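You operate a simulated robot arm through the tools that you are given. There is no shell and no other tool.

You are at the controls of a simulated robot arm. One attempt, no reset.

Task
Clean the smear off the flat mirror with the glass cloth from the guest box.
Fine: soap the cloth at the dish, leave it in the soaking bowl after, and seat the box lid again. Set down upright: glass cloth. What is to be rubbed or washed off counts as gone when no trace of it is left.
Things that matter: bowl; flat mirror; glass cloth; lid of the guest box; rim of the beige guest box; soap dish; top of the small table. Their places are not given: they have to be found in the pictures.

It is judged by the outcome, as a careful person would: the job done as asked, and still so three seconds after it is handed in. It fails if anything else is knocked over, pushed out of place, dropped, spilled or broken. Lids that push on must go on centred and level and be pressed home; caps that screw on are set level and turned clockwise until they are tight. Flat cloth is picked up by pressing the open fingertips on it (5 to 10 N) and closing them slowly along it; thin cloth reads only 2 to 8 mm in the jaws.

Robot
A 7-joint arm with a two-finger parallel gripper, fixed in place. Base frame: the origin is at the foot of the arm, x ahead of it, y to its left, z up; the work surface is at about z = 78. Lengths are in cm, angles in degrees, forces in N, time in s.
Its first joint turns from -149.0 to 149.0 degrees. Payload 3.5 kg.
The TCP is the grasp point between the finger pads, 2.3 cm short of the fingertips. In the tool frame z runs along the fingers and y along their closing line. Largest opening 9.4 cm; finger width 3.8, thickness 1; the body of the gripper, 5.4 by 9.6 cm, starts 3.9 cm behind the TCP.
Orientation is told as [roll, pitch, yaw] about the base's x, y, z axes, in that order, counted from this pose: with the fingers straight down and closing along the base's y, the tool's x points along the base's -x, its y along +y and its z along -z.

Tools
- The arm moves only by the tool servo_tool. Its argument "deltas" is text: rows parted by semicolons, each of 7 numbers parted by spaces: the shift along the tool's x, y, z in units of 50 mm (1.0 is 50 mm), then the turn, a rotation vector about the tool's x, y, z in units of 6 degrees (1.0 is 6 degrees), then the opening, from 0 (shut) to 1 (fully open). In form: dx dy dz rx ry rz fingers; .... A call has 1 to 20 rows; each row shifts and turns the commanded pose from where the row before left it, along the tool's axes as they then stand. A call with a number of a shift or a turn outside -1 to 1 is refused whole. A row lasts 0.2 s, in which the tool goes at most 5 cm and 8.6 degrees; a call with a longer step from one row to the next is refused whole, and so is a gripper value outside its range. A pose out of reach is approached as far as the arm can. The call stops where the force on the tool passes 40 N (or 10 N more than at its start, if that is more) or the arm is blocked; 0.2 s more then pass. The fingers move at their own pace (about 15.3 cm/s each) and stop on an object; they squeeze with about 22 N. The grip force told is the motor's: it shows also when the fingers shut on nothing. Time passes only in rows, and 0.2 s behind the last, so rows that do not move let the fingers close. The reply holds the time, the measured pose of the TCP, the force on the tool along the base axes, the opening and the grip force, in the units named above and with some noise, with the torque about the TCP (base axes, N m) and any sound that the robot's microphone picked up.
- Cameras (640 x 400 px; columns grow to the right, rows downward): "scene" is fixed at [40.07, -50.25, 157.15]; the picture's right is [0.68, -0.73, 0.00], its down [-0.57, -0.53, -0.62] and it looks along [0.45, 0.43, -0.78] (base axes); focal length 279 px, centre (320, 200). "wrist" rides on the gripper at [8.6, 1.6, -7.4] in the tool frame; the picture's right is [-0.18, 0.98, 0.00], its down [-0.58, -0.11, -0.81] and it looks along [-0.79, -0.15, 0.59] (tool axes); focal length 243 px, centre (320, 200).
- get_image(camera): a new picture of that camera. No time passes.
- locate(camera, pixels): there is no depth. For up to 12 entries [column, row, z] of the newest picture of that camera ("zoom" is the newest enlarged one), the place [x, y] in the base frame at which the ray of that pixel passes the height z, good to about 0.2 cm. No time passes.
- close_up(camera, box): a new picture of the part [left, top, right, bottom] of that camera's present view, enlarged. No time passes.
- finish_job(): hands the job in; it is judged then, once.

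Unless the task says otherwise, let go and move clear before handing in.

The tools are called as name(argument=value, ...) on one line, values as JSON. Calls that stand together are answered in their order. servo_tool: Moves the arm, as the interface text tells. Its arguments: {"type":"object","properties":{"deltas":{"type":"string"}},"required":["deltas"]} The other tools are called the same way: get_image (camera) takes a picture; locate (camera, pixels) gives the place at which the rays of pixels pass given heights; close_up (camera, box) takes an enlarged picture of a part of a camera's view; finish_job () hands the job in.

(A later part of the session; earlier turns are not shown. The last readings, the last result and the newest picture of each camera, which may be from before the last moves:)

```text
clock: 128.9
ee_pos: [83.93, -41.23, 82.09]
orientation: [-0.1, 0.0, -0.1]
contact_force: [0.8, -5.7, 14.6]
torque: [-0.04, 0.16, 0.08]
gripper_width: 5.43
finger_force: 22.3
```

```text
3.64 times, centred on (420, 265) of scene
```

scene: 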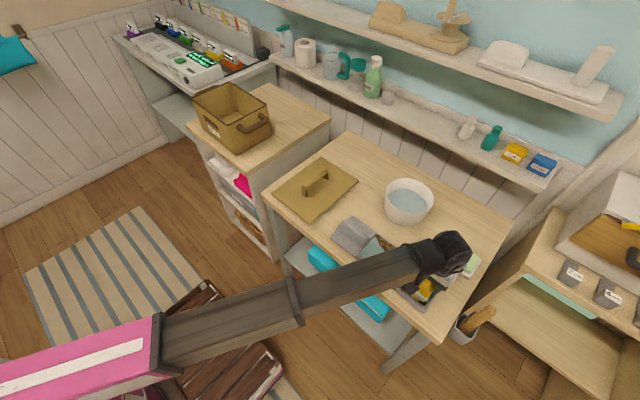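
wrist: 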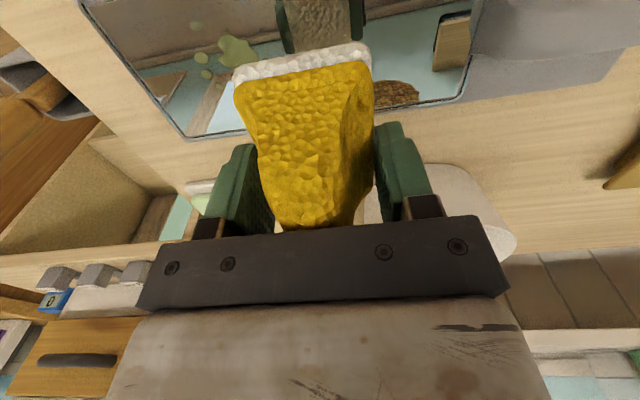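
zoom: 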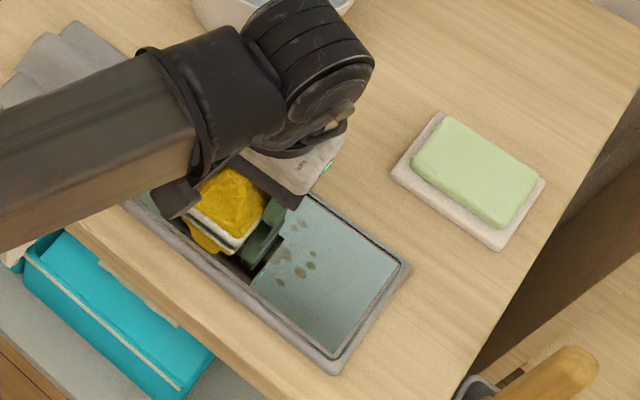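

The smear is fading (remaining spots at zoom 279–312 × 250–285), and the frame hasn't moved. I'll do further strokes with slightly more pressure.

servo_tool(deltas="0 -0.05 0 0 0 0 0;0 -0.1 0.01 0 0 0 0;0 -0.15 0 0 0 0 0;0 -0.15 0 0 0 0 0;0 -0.15 0 0 0 0 0;0 -0.15 0 0 0 0 0;0 -0.15 0 0 0 0 0;0 -0.15 0 0 0 0 0;0 -0.15 0 0 0 0 0;0 -0.15 0 0 0 0 0;0 -0.15 0 0 0 0 0;0 -0.15 0 0 0 0 0;0 -0.1 0 0 0 0 0;0 -0.05 0 0 0 0 0;0 0 0 0 0 0 0")

servo_tool(deltas="0 0.05 0 0 0 0 0;0 0.1 0 0 0 0 0;0 0.15 0 0 0 0 0;0 0.15 0 0 0 0 0;0 0.15 0 0 0 0 0;0 0.15 0 0 0 0 0;0 0.15 0 0 0 0 0;0 0.15 0 0 0 0 0;0 0.15 0 0 0 0 0;0 0.15 0 0 0 0 0;0 0.15 0 0 0 0 0;0 0.15 0 0 0 0 0;0 0.1 0 0 0 0 0;0 0.05 0 0 0 0 0;0 0 0 0 0 0 0")

close_up(camera="scene", box=[360, 210, 480, 320])

```text
clock: 132.1
ee_pos: [83.8, -50.19, 82.17]
orientation: [-0.2, 0.0, -0.1]
contact_force: [-1.3, 8.3, 21.3]
torque: [0.34, 0.11, -0.04]
gripper_width: 5.41
finger_force: 22.0
```

```text
clock: 135.3
ee_pos: [83.8, -41.19, 82.19]
orientation: [-0.2, -0.1, -0.1]
contact_force: [1.6, -11.3, 31.2]
torque: [-0.11, 0.22, 0.1]
gripper_width: 5.42
finger_force: 21.6
```

```text
3.64 times, centred on (420, 265) of scene
```

zoom: 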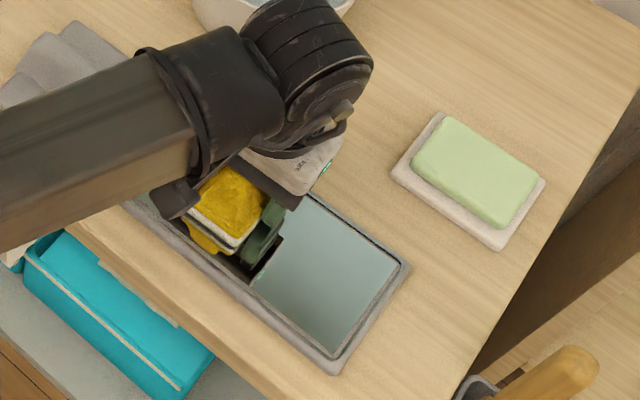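

The visible glass is clear now. I'll ease the force and make one more round, slightly outward in x, to cover the margins.

servo_tool(deltas="0 0 -0.015 0 0 0 0;-0.05 0 0 0 0 0 0;-0.1 0 0 0 0 0 0;-0.05 -0.05 0 0 0 0 0;0 -0.1 0 0 0 0 0;0 -0.15 0 0 0 0 0;0 -0.15 0 0 0 0 0;0 -0.15 0 0 0 0 0;0 -0.15 0 0 0 0 0;0 -0.15 0 0 0 0 0;0 -0.15 0 0 0 0 0;0 -0.15 0 0 0 0 0;0 -0.15 0 0 0 0 0;0 -0.15 0 0 0 0 0;0 -0.15 0 0 0 0 0;0 -0.1 0 0 0 0 0;0 -0.05 0 0 0 0 0;0 0 0 0 0 0 0")

servo_tool(deltas="0.05 0 0 0 0 0 0;0.1 0 0 0 0 0 0;0.1 0.05 0 0 0 0 0;0 0.1 0 0 0 0 0;0 0.15 0 0 0 0 0;0 0.15 0 0 0 0 0;0 0.15 0 0 0 0 0;0 0.15 0 0 0 0 0;0 0.15 0 0 0 0 0;0 0.15 0 0 0 0 0;0 0.15 0 0 0 0 0;0 0.15 0 0 0 0 0;0 0.15 0 0 0 0 0;0 0.15 0 0 0 0 0;0 0.1 0 0 0 0 0;0 0.05 0 0 0 0 0;0 0 0 0 0 0 0")

```text
clock: 139.1
ee_pos: [84.61, -50.09, 82.15]
orientation: [-0.2, 0.0, 0.0]
contact_force: [-1.5, 0.5, 0.9]
torque: [0.04, 0.04, 0.04]
gripper_width: 5.41
finger_force: 21.8
```

```text
clock: 142.7
ee_pos: [83.59, -41.08, 82.1]
orientation: [-0.1, -0.1, 0.0]
contact_force: [1.1, -8.4, 20.9]
torque: [-0.01, 0.18, 0.04]
gripper_width: 5.41
finger_force: 22.1
```

Now I'll lift and move off toward the soap side to see the whole mirror.

servo_tool(deltas="0 0 -0.05 0 0 0 0;0 0 -0.1 0 0 0 0;0 0 -0.2 0 0 0 0;0 0 -0.3 0 0 0 0;0 0 -0.4 0 0 0 0;0 0 -0.4 0 0 0 0;0 0 -0.4 0 0 0 0;0 0 -0.3 0 0 0 0;0 0 -0.1 0 0 0 0;-0.1 0.1 0 0 0 0 0;-0.2 0.2 0 0 0 0 0;-0.3 0.3 0 0 0 0 0;-0.3 0.4 0 0 0 0 0;-0.3 0.4 0 0 0 0 0;-0.2 0.3 0 0 0 0 0;-0.1 0.1 0 0 0 0 0;0 0 0 0 0 0 0")

get_image(camera="scene")

close_up(camera="scene", box=[340, 200, 460, 320])

get_image(camera="wrist")

```text
clock: 146.3
ee_pos: [90.89, -32.23, 93.25]
orientation: [-0.2, -0.1, 0.0]
contact_force: [-0.8, 1.0, -1.2]
torque: [0.0, 0.02, 0.02]
gripper_width: 5.4
finger_force: 22.3
```

```text
taken
```

scene: 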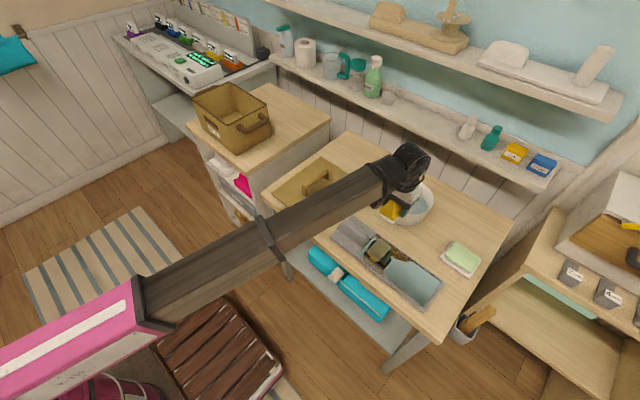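

```text
3.33 times, centred on (400, 260) of scene
```

zoom: 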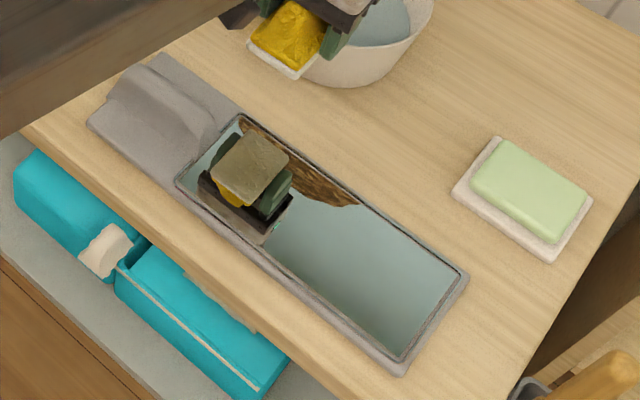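

```text
taken
```

wrist: 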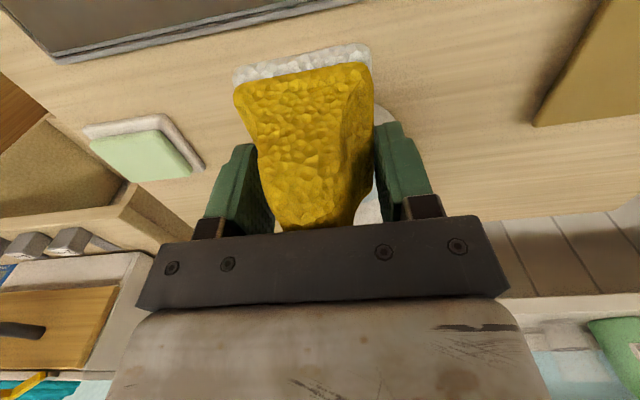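

The mirror looks clear; the brown patch along its far edge is a reflection (it is absent from the first wrist view). I'll enlarge the glass further to look for traces.

close_up(camera="scene", box=[390, 240, 450, 310])

close_up(camera="scene", box=[350, 225, 420, 285])

```text
5.71 times, centred on (420, 275) of scene
```

zoom: 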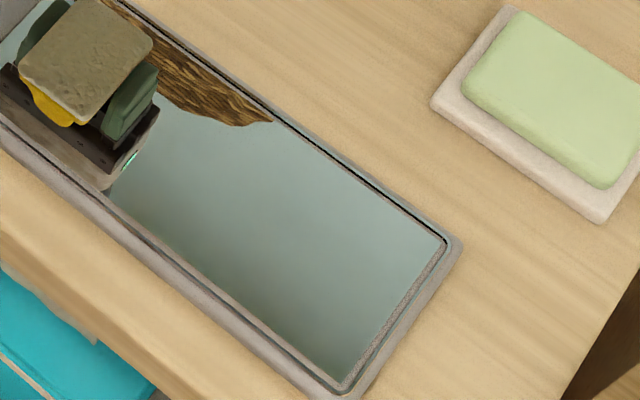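

```text
6.67 times, centred on (385, 255) of scene
```

zoom: 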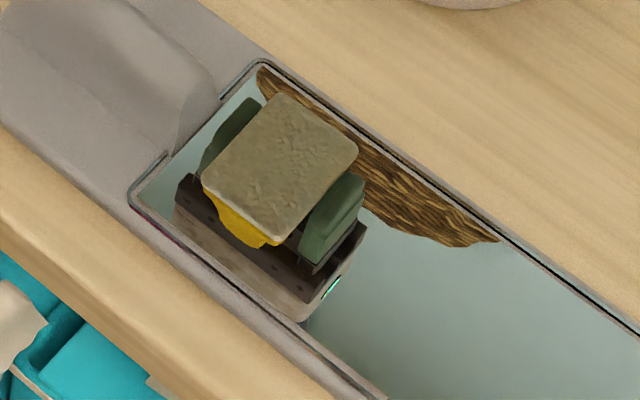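

The glass shows no trace left (the reflected cloth covers the brown patch, so that is a reflection). Next is the bowl; I'll move to a place where both cameras see it well.

servo_tool(deltas="0 0 -0.1 0 0 0 0;0 0.05 -0.25 0 0 0 0;0.05 0.15 -0.3 0 0 0 0;0.1 0.3 -0.3 0 0 0 0;0.15 0.4 -0.3 0 0 0 0;0.15 0.45 -0.25 0 0 0 0;0.15 0.45 -0.15 0 0 0 0;0.15 0.45 -0.1 0 0 -0.1 0;0.15 0.45 0 0 0 -0.1 0;0.15 0.45 0 0 0 -0.1 0;0.15 0.45 0 0 0 -0.1 0;0.15 0.45 0 0 0 -0.1 0;0.15 0.45 0 0 0 -0.1 0;0.15 0.4 0 0 0 -0.1 0;0.15 0.25 0 0 0 -0.1 0;0.1 0.1 0 0 0 0 0;0 0 0 0 0 0 0")

get_image(camera="wrist")

get_image(camera="scene")

close_up(camera="scene", box=[360, 160, 460, 240])

```text
clock: 149.9
ee_pos: [80.97, -6.2, 101.97]
orientation: [-0.2, 0.0, 4.8]
contact_force: [-0.4, 0.4, -0.3]
torque: [0.05, 0.03, 0.02]
gripper_width: 5.41
finger_force: 21.7
```

```text
taken
```

wrist: 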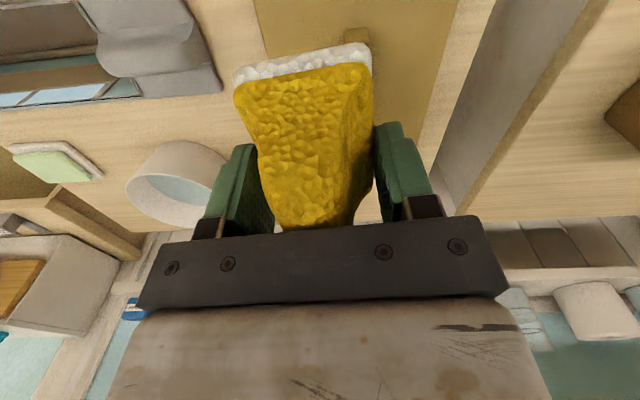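

```text
taken
```

scene: 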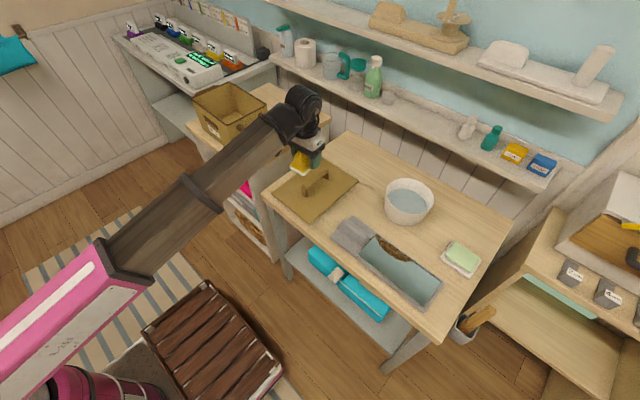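

```text
5.00 times, centred on (410, 200) of scene
```

zoom: 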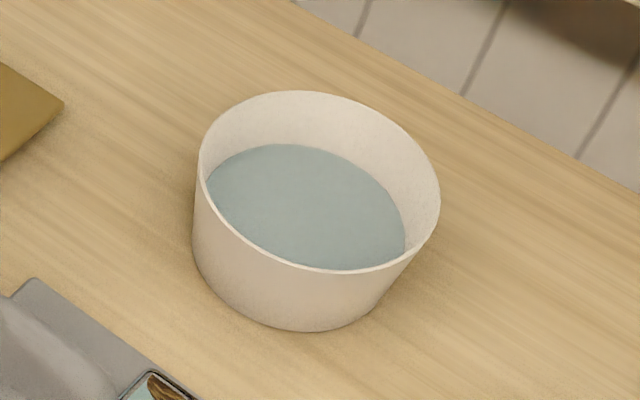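

I'll locate rim and base points at a few heights to get the bowl's centre, radius and rim height.

locate(camera="zoom", pixels=[[199, 165, 86], [438, 205, 86], [295, 92, 86], [325, 270, 86], [199, 165, 84], [438, 205, 84], [295, 92, 84], [325, 270, 84], [195, 250, 78], [305, 331, 78], [370, 310, 78], [230, 305, 78]])

close_up(camera="wrist", box=[100, 120, 260, 240])

```text
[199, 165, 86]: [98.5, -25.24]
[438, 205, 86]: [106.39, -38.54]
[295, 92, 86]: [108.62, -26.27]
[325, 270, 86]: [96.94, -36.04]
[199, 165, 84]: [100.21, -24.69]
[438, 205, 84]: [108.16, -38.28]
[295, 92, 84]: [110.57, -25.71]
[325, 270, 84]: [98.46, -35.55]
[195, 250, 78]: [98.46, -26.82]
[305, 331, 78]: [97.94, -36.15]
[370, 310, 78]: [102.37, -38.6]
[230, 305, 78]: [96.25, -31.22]
```

```text
3.33 times, centred on (180, 180) of wrist
```

zoom: 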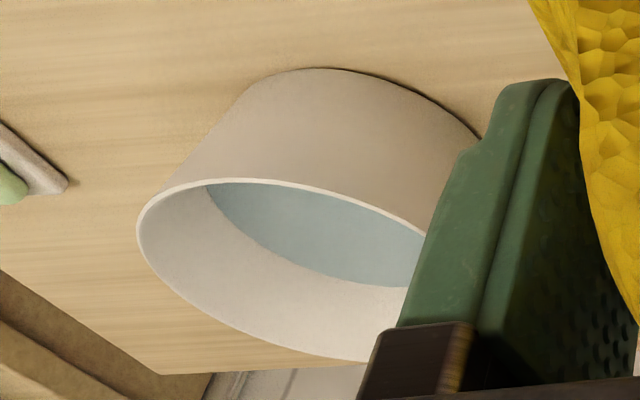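

The bowl's centre is about (102.8,−31.6), rim radius ≈7.6 at z≈86. I'll carry the cloth above it at z≈98 so the cloth's centre lies over the bowl's centre.

servo_tool(deltas="0 0 0 0 0 0.3 0;-0.05 -0.03 0 0 0 0.6 0;-0.15 -0.09 0 0 0 0.8 0;-0.25 -0.15 0 0 0 0.8 0;-0.4 -0.25 0 0 0 0.6 0;-0.45 -0.28 0 0 0 0.4 0;-0.45 -0.28 0.1 0 0 0.13 0;-0.45 -0.28 0.1 0 0 0 0;-0.45 -0.28 0.1 0 0 0 0;-0.45 -0.28 0.1 0 0 0 0;-0.45 -0.28 0.1 0 0 0 0;-0.45 -0.28 0.1 0 0 0 0;-0.45 -0.28 0.1 0 0 0 0;-0.45 -0.28 0.1 0 0 0 0;-0.45 -0.28 0 0 0 0 0;-0.35 -0.2 0 0 0 0 0;-0.2 -0.12 0 0 0 0 0;-0.1 -0.06 0 0 0 0 0;0 0 0 0 0 0 0")

get_image(camera="scene")

get_image(camera="wrist")

```text
clock: 153.9
ee_pos: [105.2, -31.85, 98.15]
orientation: [-0.2, -0.1, -16.9]
contact_force: [0.0, 0.3, 0.1]
torque: [0.02, 0.01, 0.01]
gripper_width: 5.42
finger_force: 22.0
```

```text
taken
```

scene: 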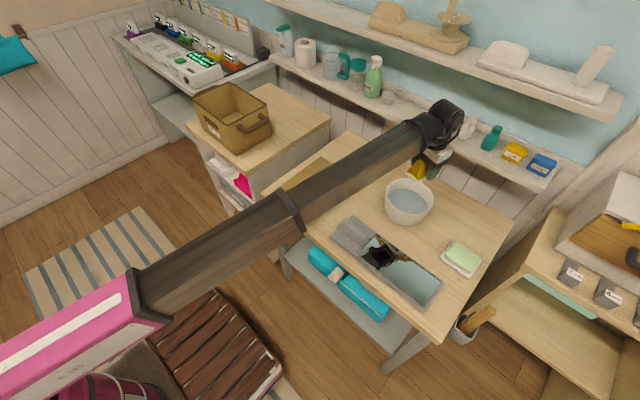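

```text
taken
```

wrist: 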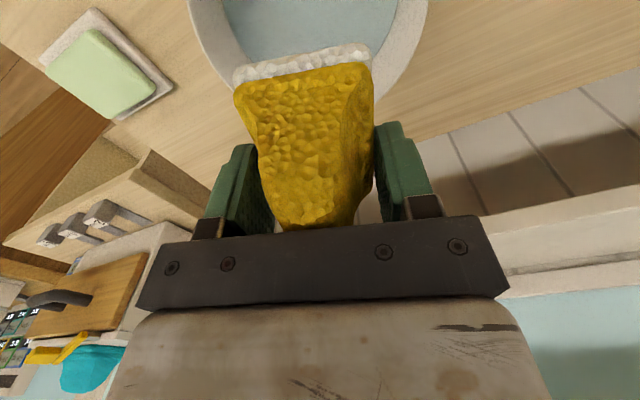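

The bowl is centred left-right under the cloth (rim at wrist columns 190 and 428). I'll refine its centre from this picture.

locate(camera="wrist", pixels=[[189, 5, 86], [429, 5, 86], [372, 102, 86], [414, 60, 86], [205, 50, 86], [225, 80, 86]])

```text
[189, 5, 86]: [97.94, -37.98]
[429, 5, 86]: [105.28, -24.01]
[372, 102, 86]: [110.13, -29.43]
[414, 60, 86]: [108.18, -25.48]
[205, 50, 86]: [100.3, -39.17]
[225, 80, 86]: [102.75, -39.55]
```

The bowl's centre is confirmed near (102.9,−31.7). I'll shift to centre the cloth and lower to z≈88, just above the rim level for the fingers.

servo_tool(deltas="0.1 -0.03 0 0 0 0 0;0.12 -0.04 0 0 0 0 0;0.03 0 0.1 0 0 0 0;0 0 0.2 0 0 0 0;0 0 0.3 0 0 0 0;0 0 0.3 0 0 0 0;0 0 0.3 0 0 0 0;0 0 0.3 0 0 0 0;0 0 0.2 0 0 0 0;0 0 0.2 0 0 0 0;0 0 0.1 0 0 0 0;0 0 0 0 0 0 0")

close_up(camera="scene", box=[360, 130, 480, 240])

get_image(camera="wrist")

```text
clock: 156.5
ee_pos: [103.74, -31.79, 88.24]
orientation: [-0.2, -0.2, -17.0]
contact_force: [-0.6, -1.4, 0.0]
torque: [0.02, 0.02, -0.01]
gripper_width: 5.42
finger_force: 22.2
```

```text
3.64 times, centred on (420, 185) of scene
```

zoom: 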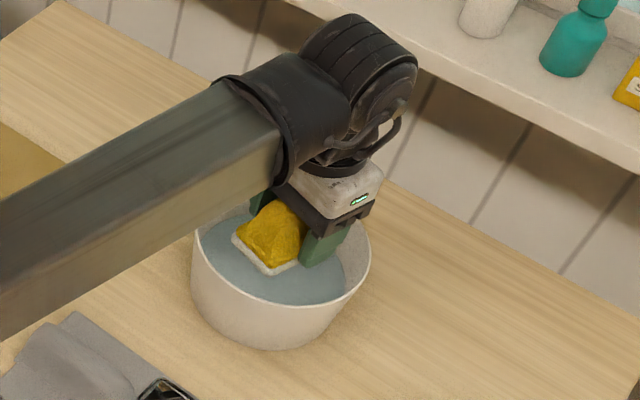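

```text
taken
```

wrist: 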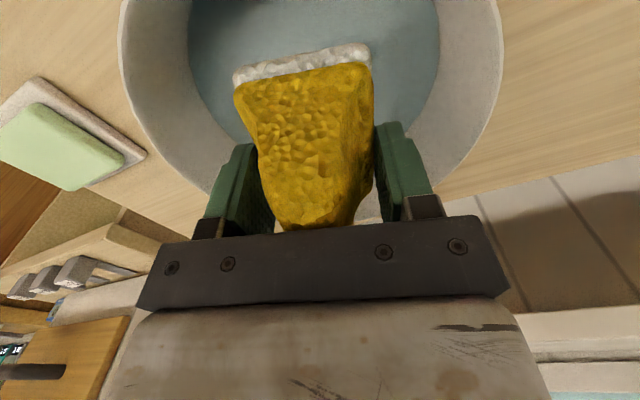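

The cloth and fingers are inside the bowl's rim with room all round. I'll lower into the water carefully.

servo_tool(deltas="0 0 0.1 0 0 0 0;0 0 0.15 0 0 0 0;0 0 0.15 0 0 0 0;0 0 0.15 0 0 0 0;0 0 0.12 0 0 0 0;0 0 0.1 0 0 0 0;0 0 0.06 0 0 0 0;0 0 0.04 0 0 0 0;0 0 0 0 0 0 0")

close_up(camera="scene", box=[360, 130, 480, 240])

get_image(camera="wrist")

```text
clock: 158.5
ee_pos: [103.68, -31.79, 83.72]
orientation: [-0.2, -0.1, -16.9]
contact_force: [0.3, -0.2, -1.8]
torque: [0.01, -0.02, 0.01]
gripper_width: 5.42
finger_force: 21.9
```

```text
3.64 times, centred on (420, 185) of scene
```

zoom: 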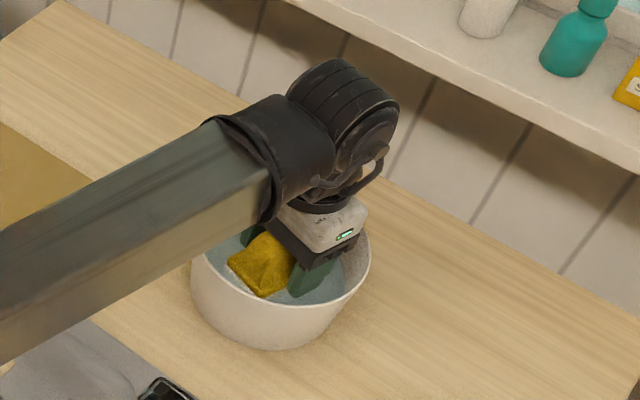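

```text
taken
```

wrist: 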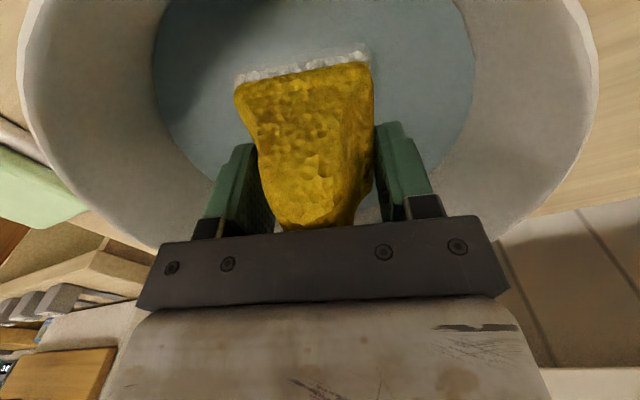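

The cloth is entering the water. I'll creep to the bowl's bottom.

servo_tool(deltas="0 0 0.03 0 0 0 0;0 0 0.03 0 0 0 0;0 0 0.03 0 0 0 0;0 0 0.03 0 0 0 0;0 0 0 0 0 0 0")

```text
clock: 159.7
ee_pos: [103.7, -31.84, 83.13]
orientation: [-0.1, -0.2, -16.9]
contact_force: [0.6, 1.2, -0.6]
torque: [-0.05, 0.01, -0.01]
gripper_width: 5.41
finger_force: 21.8
```

servo_tool(deltas="0 0 0.03 0 0 0 0;0 0 0.02 0 0 0 0;0 0 0.02 0 0 0 0;0 0 0.02 0 0 0 0;0 0 0 0 0 0 0")

```text
clock: 160.9
ee_pos: [103.74, -31.76, 82.65]
orientation: [-0.2, -0.1, -16.9]
contact_force: [0.2, 0.1, -0.6]
torque: [0.0, -0.04, 0.02]
gripper_width: 5.41
finger_force: 21.7
```

servo_tool(deltas="0 0 0.02 0 0 0 0;0 0 0.02 0 0 0 0;0 0 0.02 0 0 0 0;0 0 0 0 0 0 0")

```text
clock: 161.9
ee_pos: [103.65, -31.75, 82.31]
orientation: [-0.2, -0.1, -16.9]
contact_force: [-0.8, 0.0, -0.5]
torque: [0.0, -0.08, 0.0]
gripper_width: 5.41
finger_force: 22.0
```

servo_tool(deltas="0 0 0.02 0 0 0 0;0 0 0.02 0 0 0 0;0 0 0.01 0 0 0 0;0 0 0 0 0 0 0")

```text
clock: 162.9
ee_pos: [103.47, -31.93, 82.18]
orientation: [0.0, -0.2, -16.9]
contact_force: [-0.3, 0.0, -0.3]
torque: [-0.06, -0.01, -0.01]
gripper_width: 5.39
finger_force: 22.0
```

servo_tool(deltas="0 0 0.02 0 0 0 0;0 0 0.02 0 0 0 0;0 0 0 0 0 0 0")

close_up(camera="scene", box=[360, 130, 480, 240])

get_image(camera="wrist")

```text
clock: 163.7
ee_pos: [103.61, -31.81, 82.05]
orientation: [-0.1, -0.1, -16.9]
contact_force: [-0.7, -0.3, -0.2]
torque: [-0.03, 0.01, 0.0]
gripper_width: 5.45
finger_force: 22.2
```

```text
3.64 times, centred on (420, 185) of scene
```

zoom: 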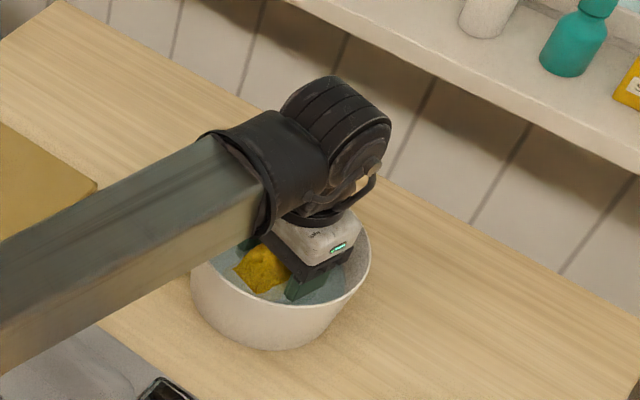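

```text
taken
```

wrist: 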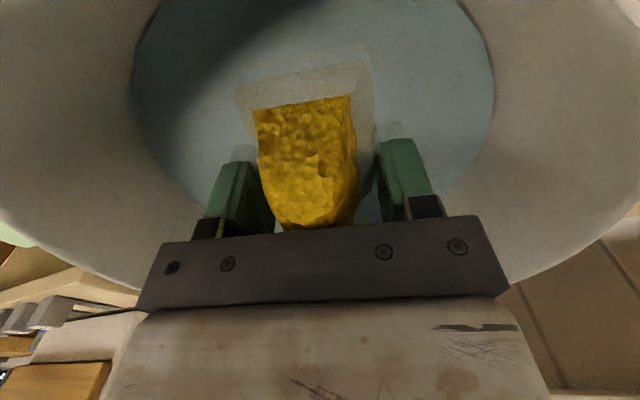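

No floor contact yet; the cloth is partly under water. I'll continue in 1 mm steps.

servo_tool(deltas="0 0 0.02 0 0 0 0;0 0 0.02 0 0 0 0;0 0 0.02 0 0 0 0;0 0 0 0 0 0 0")

```text
clock: 164.7
ee_pos: [103.75, -31.87, 81.72]
orientation: [-0.2, -0.1, -17.0]
contact_force: [0.5, -0.3, -1.5]
torque: [0.0, -0.03, 0.0]
gripper_width: 5.41
finger_force: 21.8
```

servo_tool(deltas="0 0 0.02 0 0 0 0;0 0 0.02 0 0 0 0;0 0 0.02 0 0 0 0;0 0 0 0 0 0 0")

```text
clock: 165.7
ee_pos: [103.73, -31.99, 81.31]
orientation: [-0.2, -0.1, -16.8]
contact_force: [0.7, 0.6, -1.4]
torque: [0.0, 0.01, 0.02]
gripper_width: 5.41
finger_force: 21.6
```

servo_tool(deltas="0 0 0.02 0 0 0 0;0 0 0.01 0 0 0 0;0 0 0 0 0 0 0")

```text
clock: 166.5
ee_pos: [103.77, -31.86, 81.15]
orientation: [-0.1, -0.1, -16.9]
contact_force: [0.5, 1.9, 1.1]
torque: [0.05, 0.04, 0.0]
gripper_width: 5.42
finger_force: 21.9
```

servo_tool(deltas="0 0 0.01 0 0 0 0;0 0 0.01 0 0 0 0;0 0 0 0 0 0 0")

```text
clock: 167.3
ee_pos: [103.71, -31.83, 81.32]
orientation: [-0.2, -0.2, -16.9]
contact_force: [4.1, -2.2, 12.8]
torque: [0.24, 0.24, -0.03]
gripper_width: 5.43
finger_force: 21.3
```

The cloth rests on the bowl's floor (12.8 N). I'll ease off a touch and open the fingers only partly, so they don't push the bowl's wall.

servo_tool(deltas="0 0 -0.012 0 0 0 0;0 0 0 0 0 0 0.55;0 0 0 0 0 0 0.6;0 0 0 0 0 0 0.65;0 0 0 0 0 0 0.72;0 0 0 0 0 0 0.72;0 0 0 0 0 0 0.72")

get_image(camera="wrist")

```text
clock: 168.9
ee_pos: [103.62, -31.85, 81.12]
orientation: [-0.2, -0.1, -16.9]
contact_force: [-1.2, 0.6, 4.0]
torque: [0.02, 0.0, 0.01]
gripper_width: 6.79
finger_force: 0.1
```

```text
taken
```

wrist: 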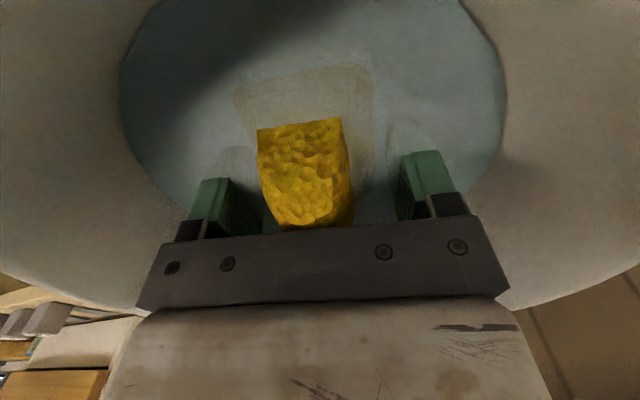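

The cloth stands upright, freed from both fingers. I'll lift straight up slowly.

servo_tool(deltas="0 0 -0.05 0 0 0 0.72;0 0 -0.1 0 0 0 0.72;0 0 -0.15 0 0 0 0.72;0 0 -0.2 0 0 0 0.72;0 0 -0.25 0 0 0 0.72;0 0 -0.3 0 0 0 0.72;0 0 -0.3 0 0 0 0.72;0 0 -0.4 0 0 0 0.72;0 0 -0.4 0 0 0 0.8;0 0 -0.4 0 0 0 1;0 0 -0.3 0 0 0 1;0 0 -0.2 0 0 0 1;0.1 0 -0.1 0 0 0 1;0.2 0.1 0 0 0 0 1;0.3 0.2 0 0 0 0 1;0.3 0.3 0 0 0 0 1;0.2 0.2 0 0 0 0 1;0.1 0.1 0 0 0 0 1;0 0 0 0 0 0 1")

get_image(camera="scene")

close_up(camera="scene", box=[340, 160, 500, 310])

```text
clock: 172.9
ee_pos: [99.3, -25.65, 96.83]
orientation: [-0.2, 0.0, -16.8]
contact_force: [-1.3, -0.5, 0.6]
torque: [0.01, 0.02, -0.03]
gripper_width: 9.44
finger_force: 0.0
```

```text
taken
```

scene: 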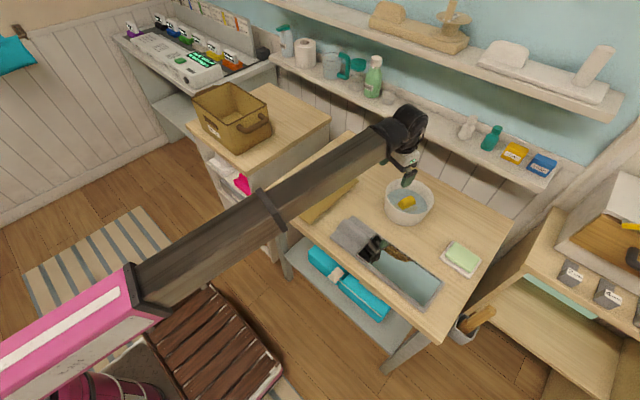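

```text
2.67 times, centred on (420, 235) of scene
```

zoom: 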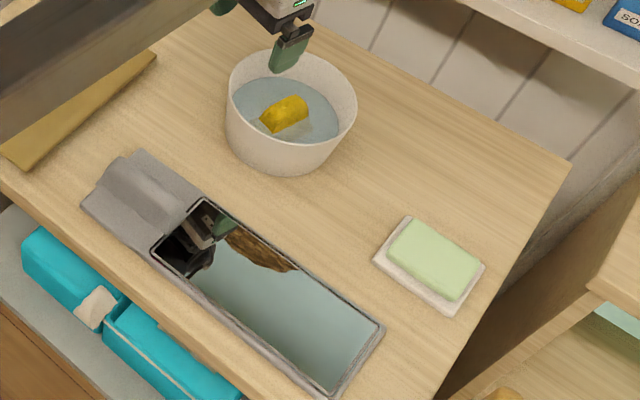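

The cloth stands in the bowl and nothing else has moved. Now I'll return over the lid, turning back to yaw 0.

servo_tool(deltas="0 0 0 0 0 -0.3 1;0 0 0 0 0 -0.6 1;0 0 0 0 0 -0.8 1;0 0 0 0 0 -0.7 1;0 0 0 0 0 -0.4 1;0.1 0.2 0 0 0 0 1;0.2 0.4 0 0 0 0 1;0.22 0.48 0 0 0 0 1;0.22 0.48 0 0 0 0 1;0.22 0.48 0 0 0 0 1;0.22 0.48 0 0 0 0 1;0.22 0.48 0 0 0 0 1;0.22 0.48 0 0 0 0 1;0.22 0.48 0 0 0 0 1;0.18 0.35 0 0 0 0 1;0.1 0.2 0 0 0 0 1;0 0.08 0 0 0 0 1;0 0 0 0 0 0 1")

get_image(camera="wrist")

```text
clock: 176.7
ee_pos: [88.75, -2.67, 97.11]
orientation: [-0.3, 0.0, -0.2]
contact_force: [-0.1, 0.4, -0.4]
torque: [0.0, 0.01, 0.0]
gripper_width: 9.39
finger_force: 0.0
```

```text
taken
```

wrist: 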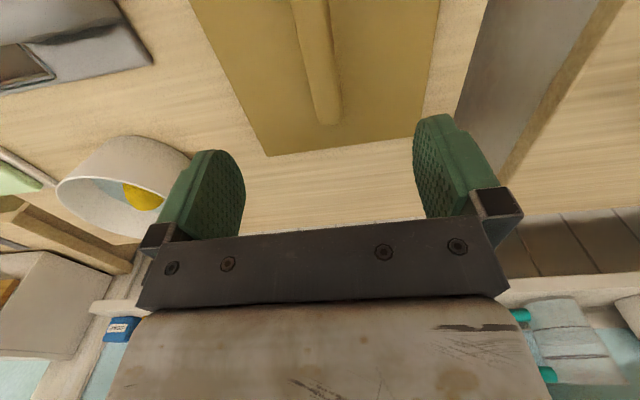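

I'm right over the handle (wrist 320,70). I'll go down to the same grasp height as at release and close.

servo_tool(deltas="0 0 0.1 0 0 0 1;0 0 0.2 0 0 0 1;0 0 0.35 0 0 0 1;0 0 0.4 0 0 0 1;0 0 0.4 0 0 0 1;0 0 0.35 0 0 0 1;0 0 0.25 0 0 0 1;0 0 0.2 0 0 0 1;0 0 0.1 0 0 0 1;0 0 0.08 0 0 0 1;0 0 0 0 0 0 1;0 0 0 0 0 0 0.7;0 0 0 0 0 0 0.5;0 0 0 0 0 0 0.4;0 0 0 0 0 0 0.3;0 0 0 0 0 0 0.2;0 0 0 0 0 0 0.1;0 0 0 0 0 0 0;0 0 0 0 0 0 0")

```text
clock: 180.7
ee_pos: [88.68, -2.73, 84.63]
orientation: [-0.2, 0.0, -0.1]
contact_force: [-0.5, -0.7, -0.2]
torque: [0.08, 0.04, 0.06]
gripper_width: 2.43
finger_force: 22.2
```

The handle is gripped again (2.43 cm). I'll lift to z≈100.

servo_tool(deltas="0 0 -0.05 0 0 0 0;0 0 -0.1 0 0 0 0;0 0 -0.2 0 0 0 0;0 0 -0.3 0 0 0 0;0 0 -0.35 0 0 0 0;0 0 -0.35 0 0 0 0;0 0 -0.35 0 0 0 0;0 0 -0.35 0 0 0 0;0 0 -0.35 0 0 0 0;0 0 -0.3 0 0 0 0;0 0 -0.2 0 0 0 0;0 0 -0.1 0 0 0 0;0 0 -0.05 0 0 0 0;0 0 0 0 0 0 0")

servo_tool(deltas="0 0 0 0 0 -0.3 0;0 0 0 0 0 -0.6 0;0 0 0 0 0 -0.9 0;0 0 0 0 0 -0.9 0;0 0 0 0 0 -0.9 0;0 0 0 0 0 -0.9 0;0 0 0 0 0 -0.9 0;0 0 0 0 0 -0.9 0;0 0 0 0 0 -0.9 0;0 0 0 0 0 -0.9 0;0 0 0 0 0 -0.9 0;0 0 -0.1 0 0 -0.9 0;0 0 -0.2 0 0 -0.9 0;0 0 -0.3 0 0 -0.9 0;0 0 -0.3 0 0 -0.9 0;0 0 -0.3 0 0 -0.9 0;0 0 -0.2 0 0 -0.6 0;0 0 -0.1 0 0 -0.5 0;0 0 0 0 0 -0.3 0;0 0 0 0 0 0 0")

get_image(camera="scene")

```text
clock: 183.7
ee_pos: [88.74, -2.56, 99.89]
orientation: [-0.1, -0.1, -0.1]
contact_force: [1.1, 0.4, -1.7]
torque: [-0.03, -0.01, 0.03]
gripper_width: 2.38
finger_force: 21.5
```

```text
clock: 187.9
ee_pos: [88.68, -2.82, 107.45]
orientation: [-0.1, 0.2, 89.3]
contact_force: [1.2, -0.2, -1.6]
torque: [0.04, -0.05, 0.01]
gripper_width: 2.38
finger_force: 22.2
```

```text
taken
```

scene: 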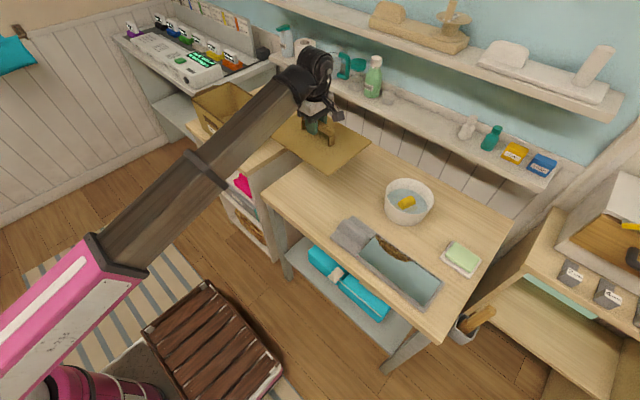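

The lid hangs at yaw 89.3. I'll carry it back over the box.

servo_tool(deltas="-0.1 0 0 0 0 0 0;-0.25 0.01 0 0 0 0 0;-0.4 0.01 0 0 0 0 0;-0.55 0.02 0 0 0 0 0;-0.55 0.02 0 0 0 0 0;-0.55 0.02 0 0 0 0 0;-0.55 0.02 0 0 0 0 0;-0.55 0.02 0 0 0 0 0;-0.55 0.02 0 0 0 0 0;-0.55 0.02 0 0 0 0 0;-0.55 0.02 0 0 0 0 0;-0.55 0.02 0 0 0 0 0;-0.55 0.02 0 0 0 0 0;-0.55 0.02 0 0 0 0 0;-0.55 0.02 0 0 0 0 0;-0.55 0.02 0 0 0 0 0;-0.55 0.01 0 0 0 0 0;-0.55 0 0 0 0 0 0;-0.35 0 0 0 0 0 0;-0.15 0 0 0 0 0 0")

servo_tool(deltas="-0.03 0 0 0 0 0 0;0 0 0 0 0 0 0;0 0 0 0 0 0 0")

close_up(camera="scene", box=[160, 40, 300, 160])

```text
clock: 192.1
ee_pos: [87.8, 44.86, 107.27]
orientation: [0.0, 0.1, 89.3]
contact_force: [-0.5, -0.4, -1.5]
torque: [0.01, 0.0, -0.01]
gripper_width: 2.38
finger_force: 22.0
```

```text
clock: 192.9
ee_pos: [87.72, 44.92, 107.4]
orientation: [-0.1, 0.2, 89.5]
contact_force: [-0.2, 0.3, -0.7]
torque: [-0.01, -0.02, -0.01]
gripper_width: 2.37
finger_force: 22.2
```

```text
3.33 times, centred on (230, 100) of scene
```

zoom: 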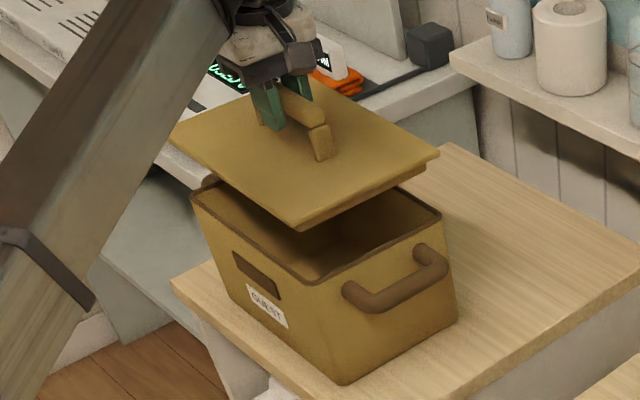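

The lid is over the box. I'll lower to z≈101 and compare its alignment with the rim.

servo_tool(deltas="0 -0.01 0.1 0 0 0 0;0 0 0.2 0 0 0 0;0 0 0.25 0 0 0 0;0 0 0.25 0 0 0 0;0 0 0.2 0 0 0 0;0 0 0.15 0 0 0 0;0 0 0.08 0 0 0 0;0 0 0.05 0 0 0 0;0 0 0 0 0 0 0")

close_up(camera="scene", box=[180, 60, 280, 150])

get_image(camera="wrist")

```text
clock: 194.9
ee_pos: [87.85, 44.91, 100.8]
orientation: [-0.1, 0.2, 89.3]
contact_force: [0.8, 0.4, -1.7]
torque: [0.05, 0.01, 0.0]
gripper_width: 2.41
finger_force: 21.9
```

```text
4.44 times, centred on (230, 105) of scene
```

zoom: 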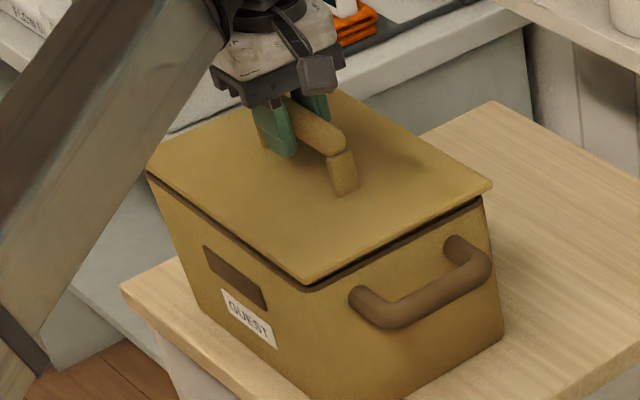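

```text
taken
```

wrist: 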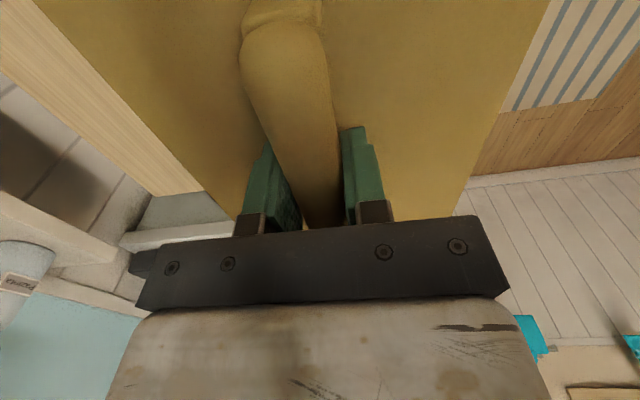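

Alignment looks even at the front corner (zoom 305,285) with a uniform gap. I'll lower slowly until contact.

servo_tool(deltas="0 0 0.05 0 0 0 0;0 0 0.05 0 0 0 0;0 0 0.05 0 0 0 0;0 0 0.05 0 0 0 0;0 0 0.05 0 0 0 0;0 0 0.04 0 0 0 0;0 0 0.04 0 0 0 0;0 0 0 0 0 0 0")

```text
clock: 196.7
ee_pos: [87.94, 44.93, 99.29]
orientation: [-0.1, 0.2, 89.2]
contact_force: [-0.5, 1.9, 25.2]
torque: [-0.04, 0.03, -0.24]
gripper_width: 2.38
finger_force: 21.8
```

Contact at z=99.3 with 25 N and almost no torque; the seated height should be about 98.7. I'll press on gently.

servo_tool(deltas="0 0 0.02 0 0 0 0;0 0 0.02 0 0 0 0;0 0 0 0 0 0 0")

close_up(camera="scene", box=[180, 60, 280, 150])

```text
clock: 197.5
ee_pos: [87.89, 44.82, 99.04]
orientation: [-0.1, 0.1, 89.3]
contact_force: [-1.0, 3.8, 25.9]
torque: [0.01, 0.02, -0.19]
gripper_width: 2.39
finger_force: 21.6
```

```text
4.44 times, centred on (230, 105) of scene
```

zoom: 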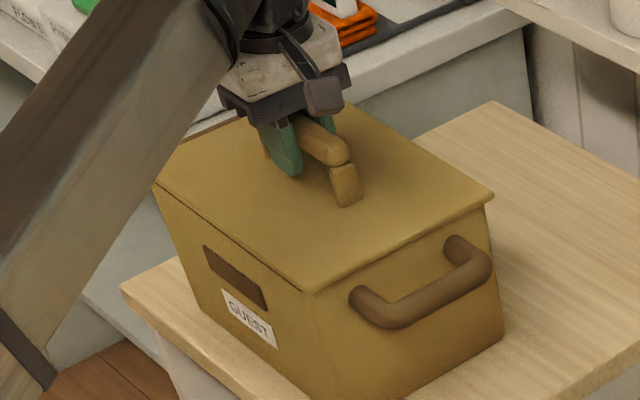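

The lid sinks in at a steady 26 N. I'll press further.

servo_tool(deltas="0 0 0.02 0 0 0 0;0 0 0.02 0 0 0 0;0 0 0.02 0 0 0 0;0 0 0 0 0 0 0")

```text
clock: 198.5
ee_pos: [87.83, 44.85, 98.79]
orientation: [0.0, 0.2, 89.4]
contact_force: [3.8, -1.6, 25.5]
torque: [-0.01, 0.02, -0.13]
gripper_width: 2.38
finger_force: 22.5
```

servo_tool(deltas="0 0 0.02 0 0 0 0;0 0 0.02 0 0 0 0;0 0 0 0 0 0 0")

```text
clock: 199.3
ee_pos: [87.99, 44.8, 98.7]
orientation: [-0.1, 0.2, 89.2]
contact_force: [8.5, -2.6, 26.1]
torque: [0.05, 0.09, -0.1]
gripper_width: 2.39
finger_force: 22.1
```

Now z=98.7, about the expected seat. I'll add small steps to see whether the force rises sharply, meaning it is home.

servo_tool(deltas="0 0 0.02 0 0 0 0;0 0 0.02 0 0 0 0;0 0 0 0 0 0 0")

close_up(camera="scene", box=[180, 60, 280, 150])

```text
clock: 200.1
ee_pos: [87.87, 44.81, 98.38]
orientation: [-0.2, 0.2, 89.4]
contact_force: [9.5, -2.1, 25.2]
torque: [0.01, 0.11, -0.14]
gripper_width: 2.39
finger_force: 22.2
```

```text
4.44 times, centred on (230, 105) of scene
```

zoom: 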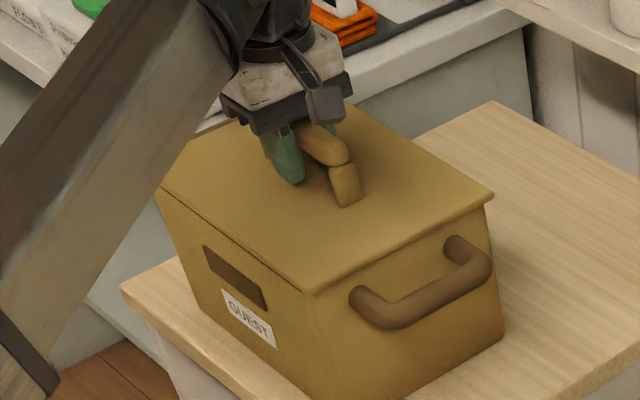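

The lid's corner stays at zoom (305,290) while the TCP sinks, so the fingers are now slipping along the handle at 25 N. I'll ease off, open, rise, and check the seam before pressing from above.

servo_tool(deltas="0 0 -0.05 0 0 0 0;0 0 0 0 0 0 0.3;0 0 0 0 0 0 0.5;0 0 0 0 0 0 0.8;0 0 0 0 0 0 1;0 0 -0.1 0 0 0 1;0 0 -0.2 0 0 0 1;0 0 -0.3 0 0 0 1;0 0 -0.3 0 0 0 1;0 0 -0.3 0 0 0 1;0 0 -0.2 0 0 0 1;0 0 -0.1 0 0 0 1;0 0 0 0 0 0 1")

close_up(camera="scene", box=[180, 70, 280, 160])

```text
clock: 202.9
ee_pos: [87.91, 44.95, 106.17]
orientation: [0.0, 0.2, 89.3]
contact_force: [-0.2, 0.2, -0.1]
torque: [0.0, 0.0, 0.01]
gripper_width: 9.39
finger_force: 0.1
```

```text
4.44 times, centred on (230, 115) of scene
```

zoom: 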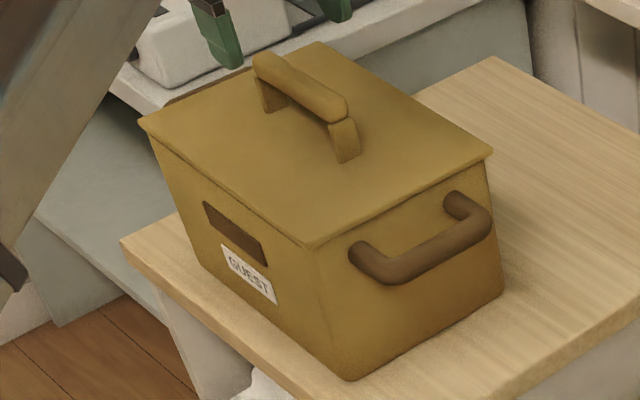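

Compared with the original picture, the lid's front and right corners sit about 2–3 zoom pixels higher, so it may not be fully home. I'll close the fingers and press down on the middle of the handle.

servo_tool(deltas="0 0 0 0 0 0 0.5;0 0 0 0 0 0 0;0 0 0 0 0 0 0;0 0 0.1 0 0 0 0;0 0 0.2 0 0 0 0;0 0 0.2 0 0 0 0;0 0 0.1 0 0 0 0;0 0 0 0 0 0 0")

servo_tool(deltas="0 0 0.03 0 0 0 0;0 0 0.03 0 0 0 0;0 0 0.03 0 0 0 0;0 0 0.03 0 0 0 0;0 0 0.03 0 0 0 0;0 0 0 0 0 0 0")

close_up(camera="scene", box=[180, 60, 280, 150])

```text
clock: 204.6
ee_pos: [88.02, 44.97, 103.65]
orientation: [-0.2, 0.1, 89.2]
contact_force: [-4.9, -3.1, 13.6]
torque: [0.02, 0.14, 0.01]
gripper_width: 0.0
finger_force: 21.8
stopped in row 8: the force on the tool passed its limit at 44 N (the readings are from after the stop); the commanded pose is now the measured one
```

```text
clock: 205.2
ee_pos: [87.98, 44.99, 103.59]
orientation: [-0.2, 0.1, 89.4]
contact_force: [-4.8, -4.5, 15.0]
torque: [-0.02, 0.11, 0.02]
gripper_width: 0.0
finger_force: 22.0
stopped in row 2: the force on the tool passed its limit at 44 N (the readings are from after the stop); the commanded pose is now the measured one
```

```text
4.44 times, centred on (230, 105) of scene
```

zoom: 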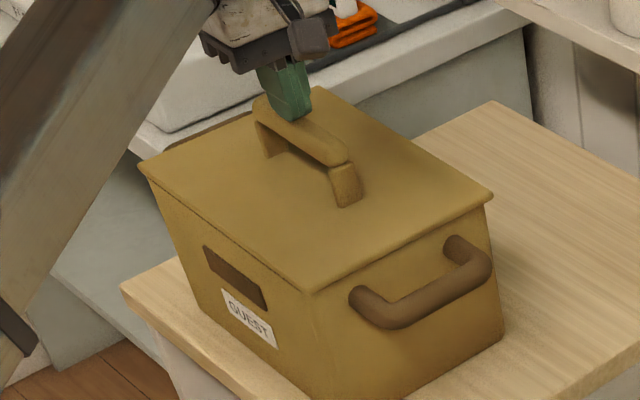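

Pressed twice with 44 N on the handle, without visible tilt. I'll zoom in on the seam to check for a gap.

close_up(camera="scene", box=[205, 100, 275, 145])

close_up(camera="scene", box=[185, 85, 235, 135])

```text
8.89 times, centred on (240, 122) of scene
```

zoom: 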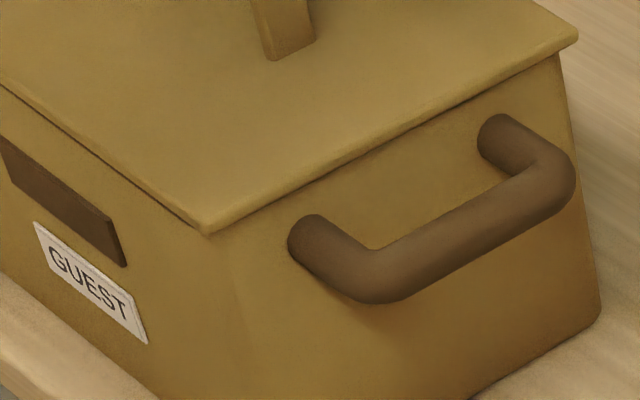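

```text
8.00 times, centred on (210, 110) of scene
```

zoom: 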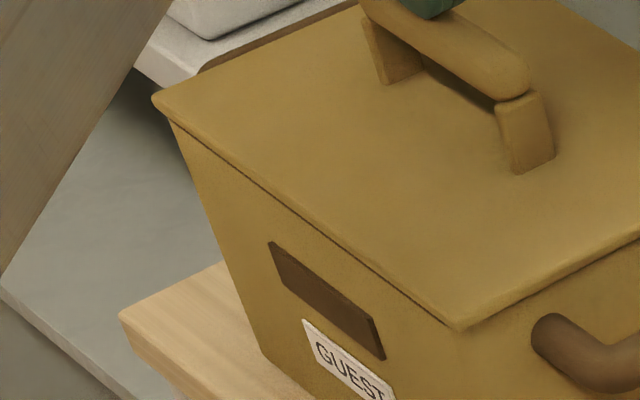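

The seam is a thin even line all round and the brown rim is covered. I'll hold one steady press to be sure it doesn't sink further.

servo_tool(deltas="0 0 0.01 0 0 0 0;0 0 0.01 0 0 0 0;0 0 0 0 0 0 0;0 0 0 0 0 0 0")

```text
clock: 206.3
ee_pos: [88.05, 45.07, 103.55]
orientation: [-0.3, 0.2, 89.4]
contact_force: [-4.8, -4.0, 15.0]
torque: [-0.05, 0.13, 0.02]
gripper_width: 0.0
finger_force: 22.0
stopped in row 4: the force on the tool passed its limit at 40 N (the readings are from after the stop); the commanded pose is now the measured one
```

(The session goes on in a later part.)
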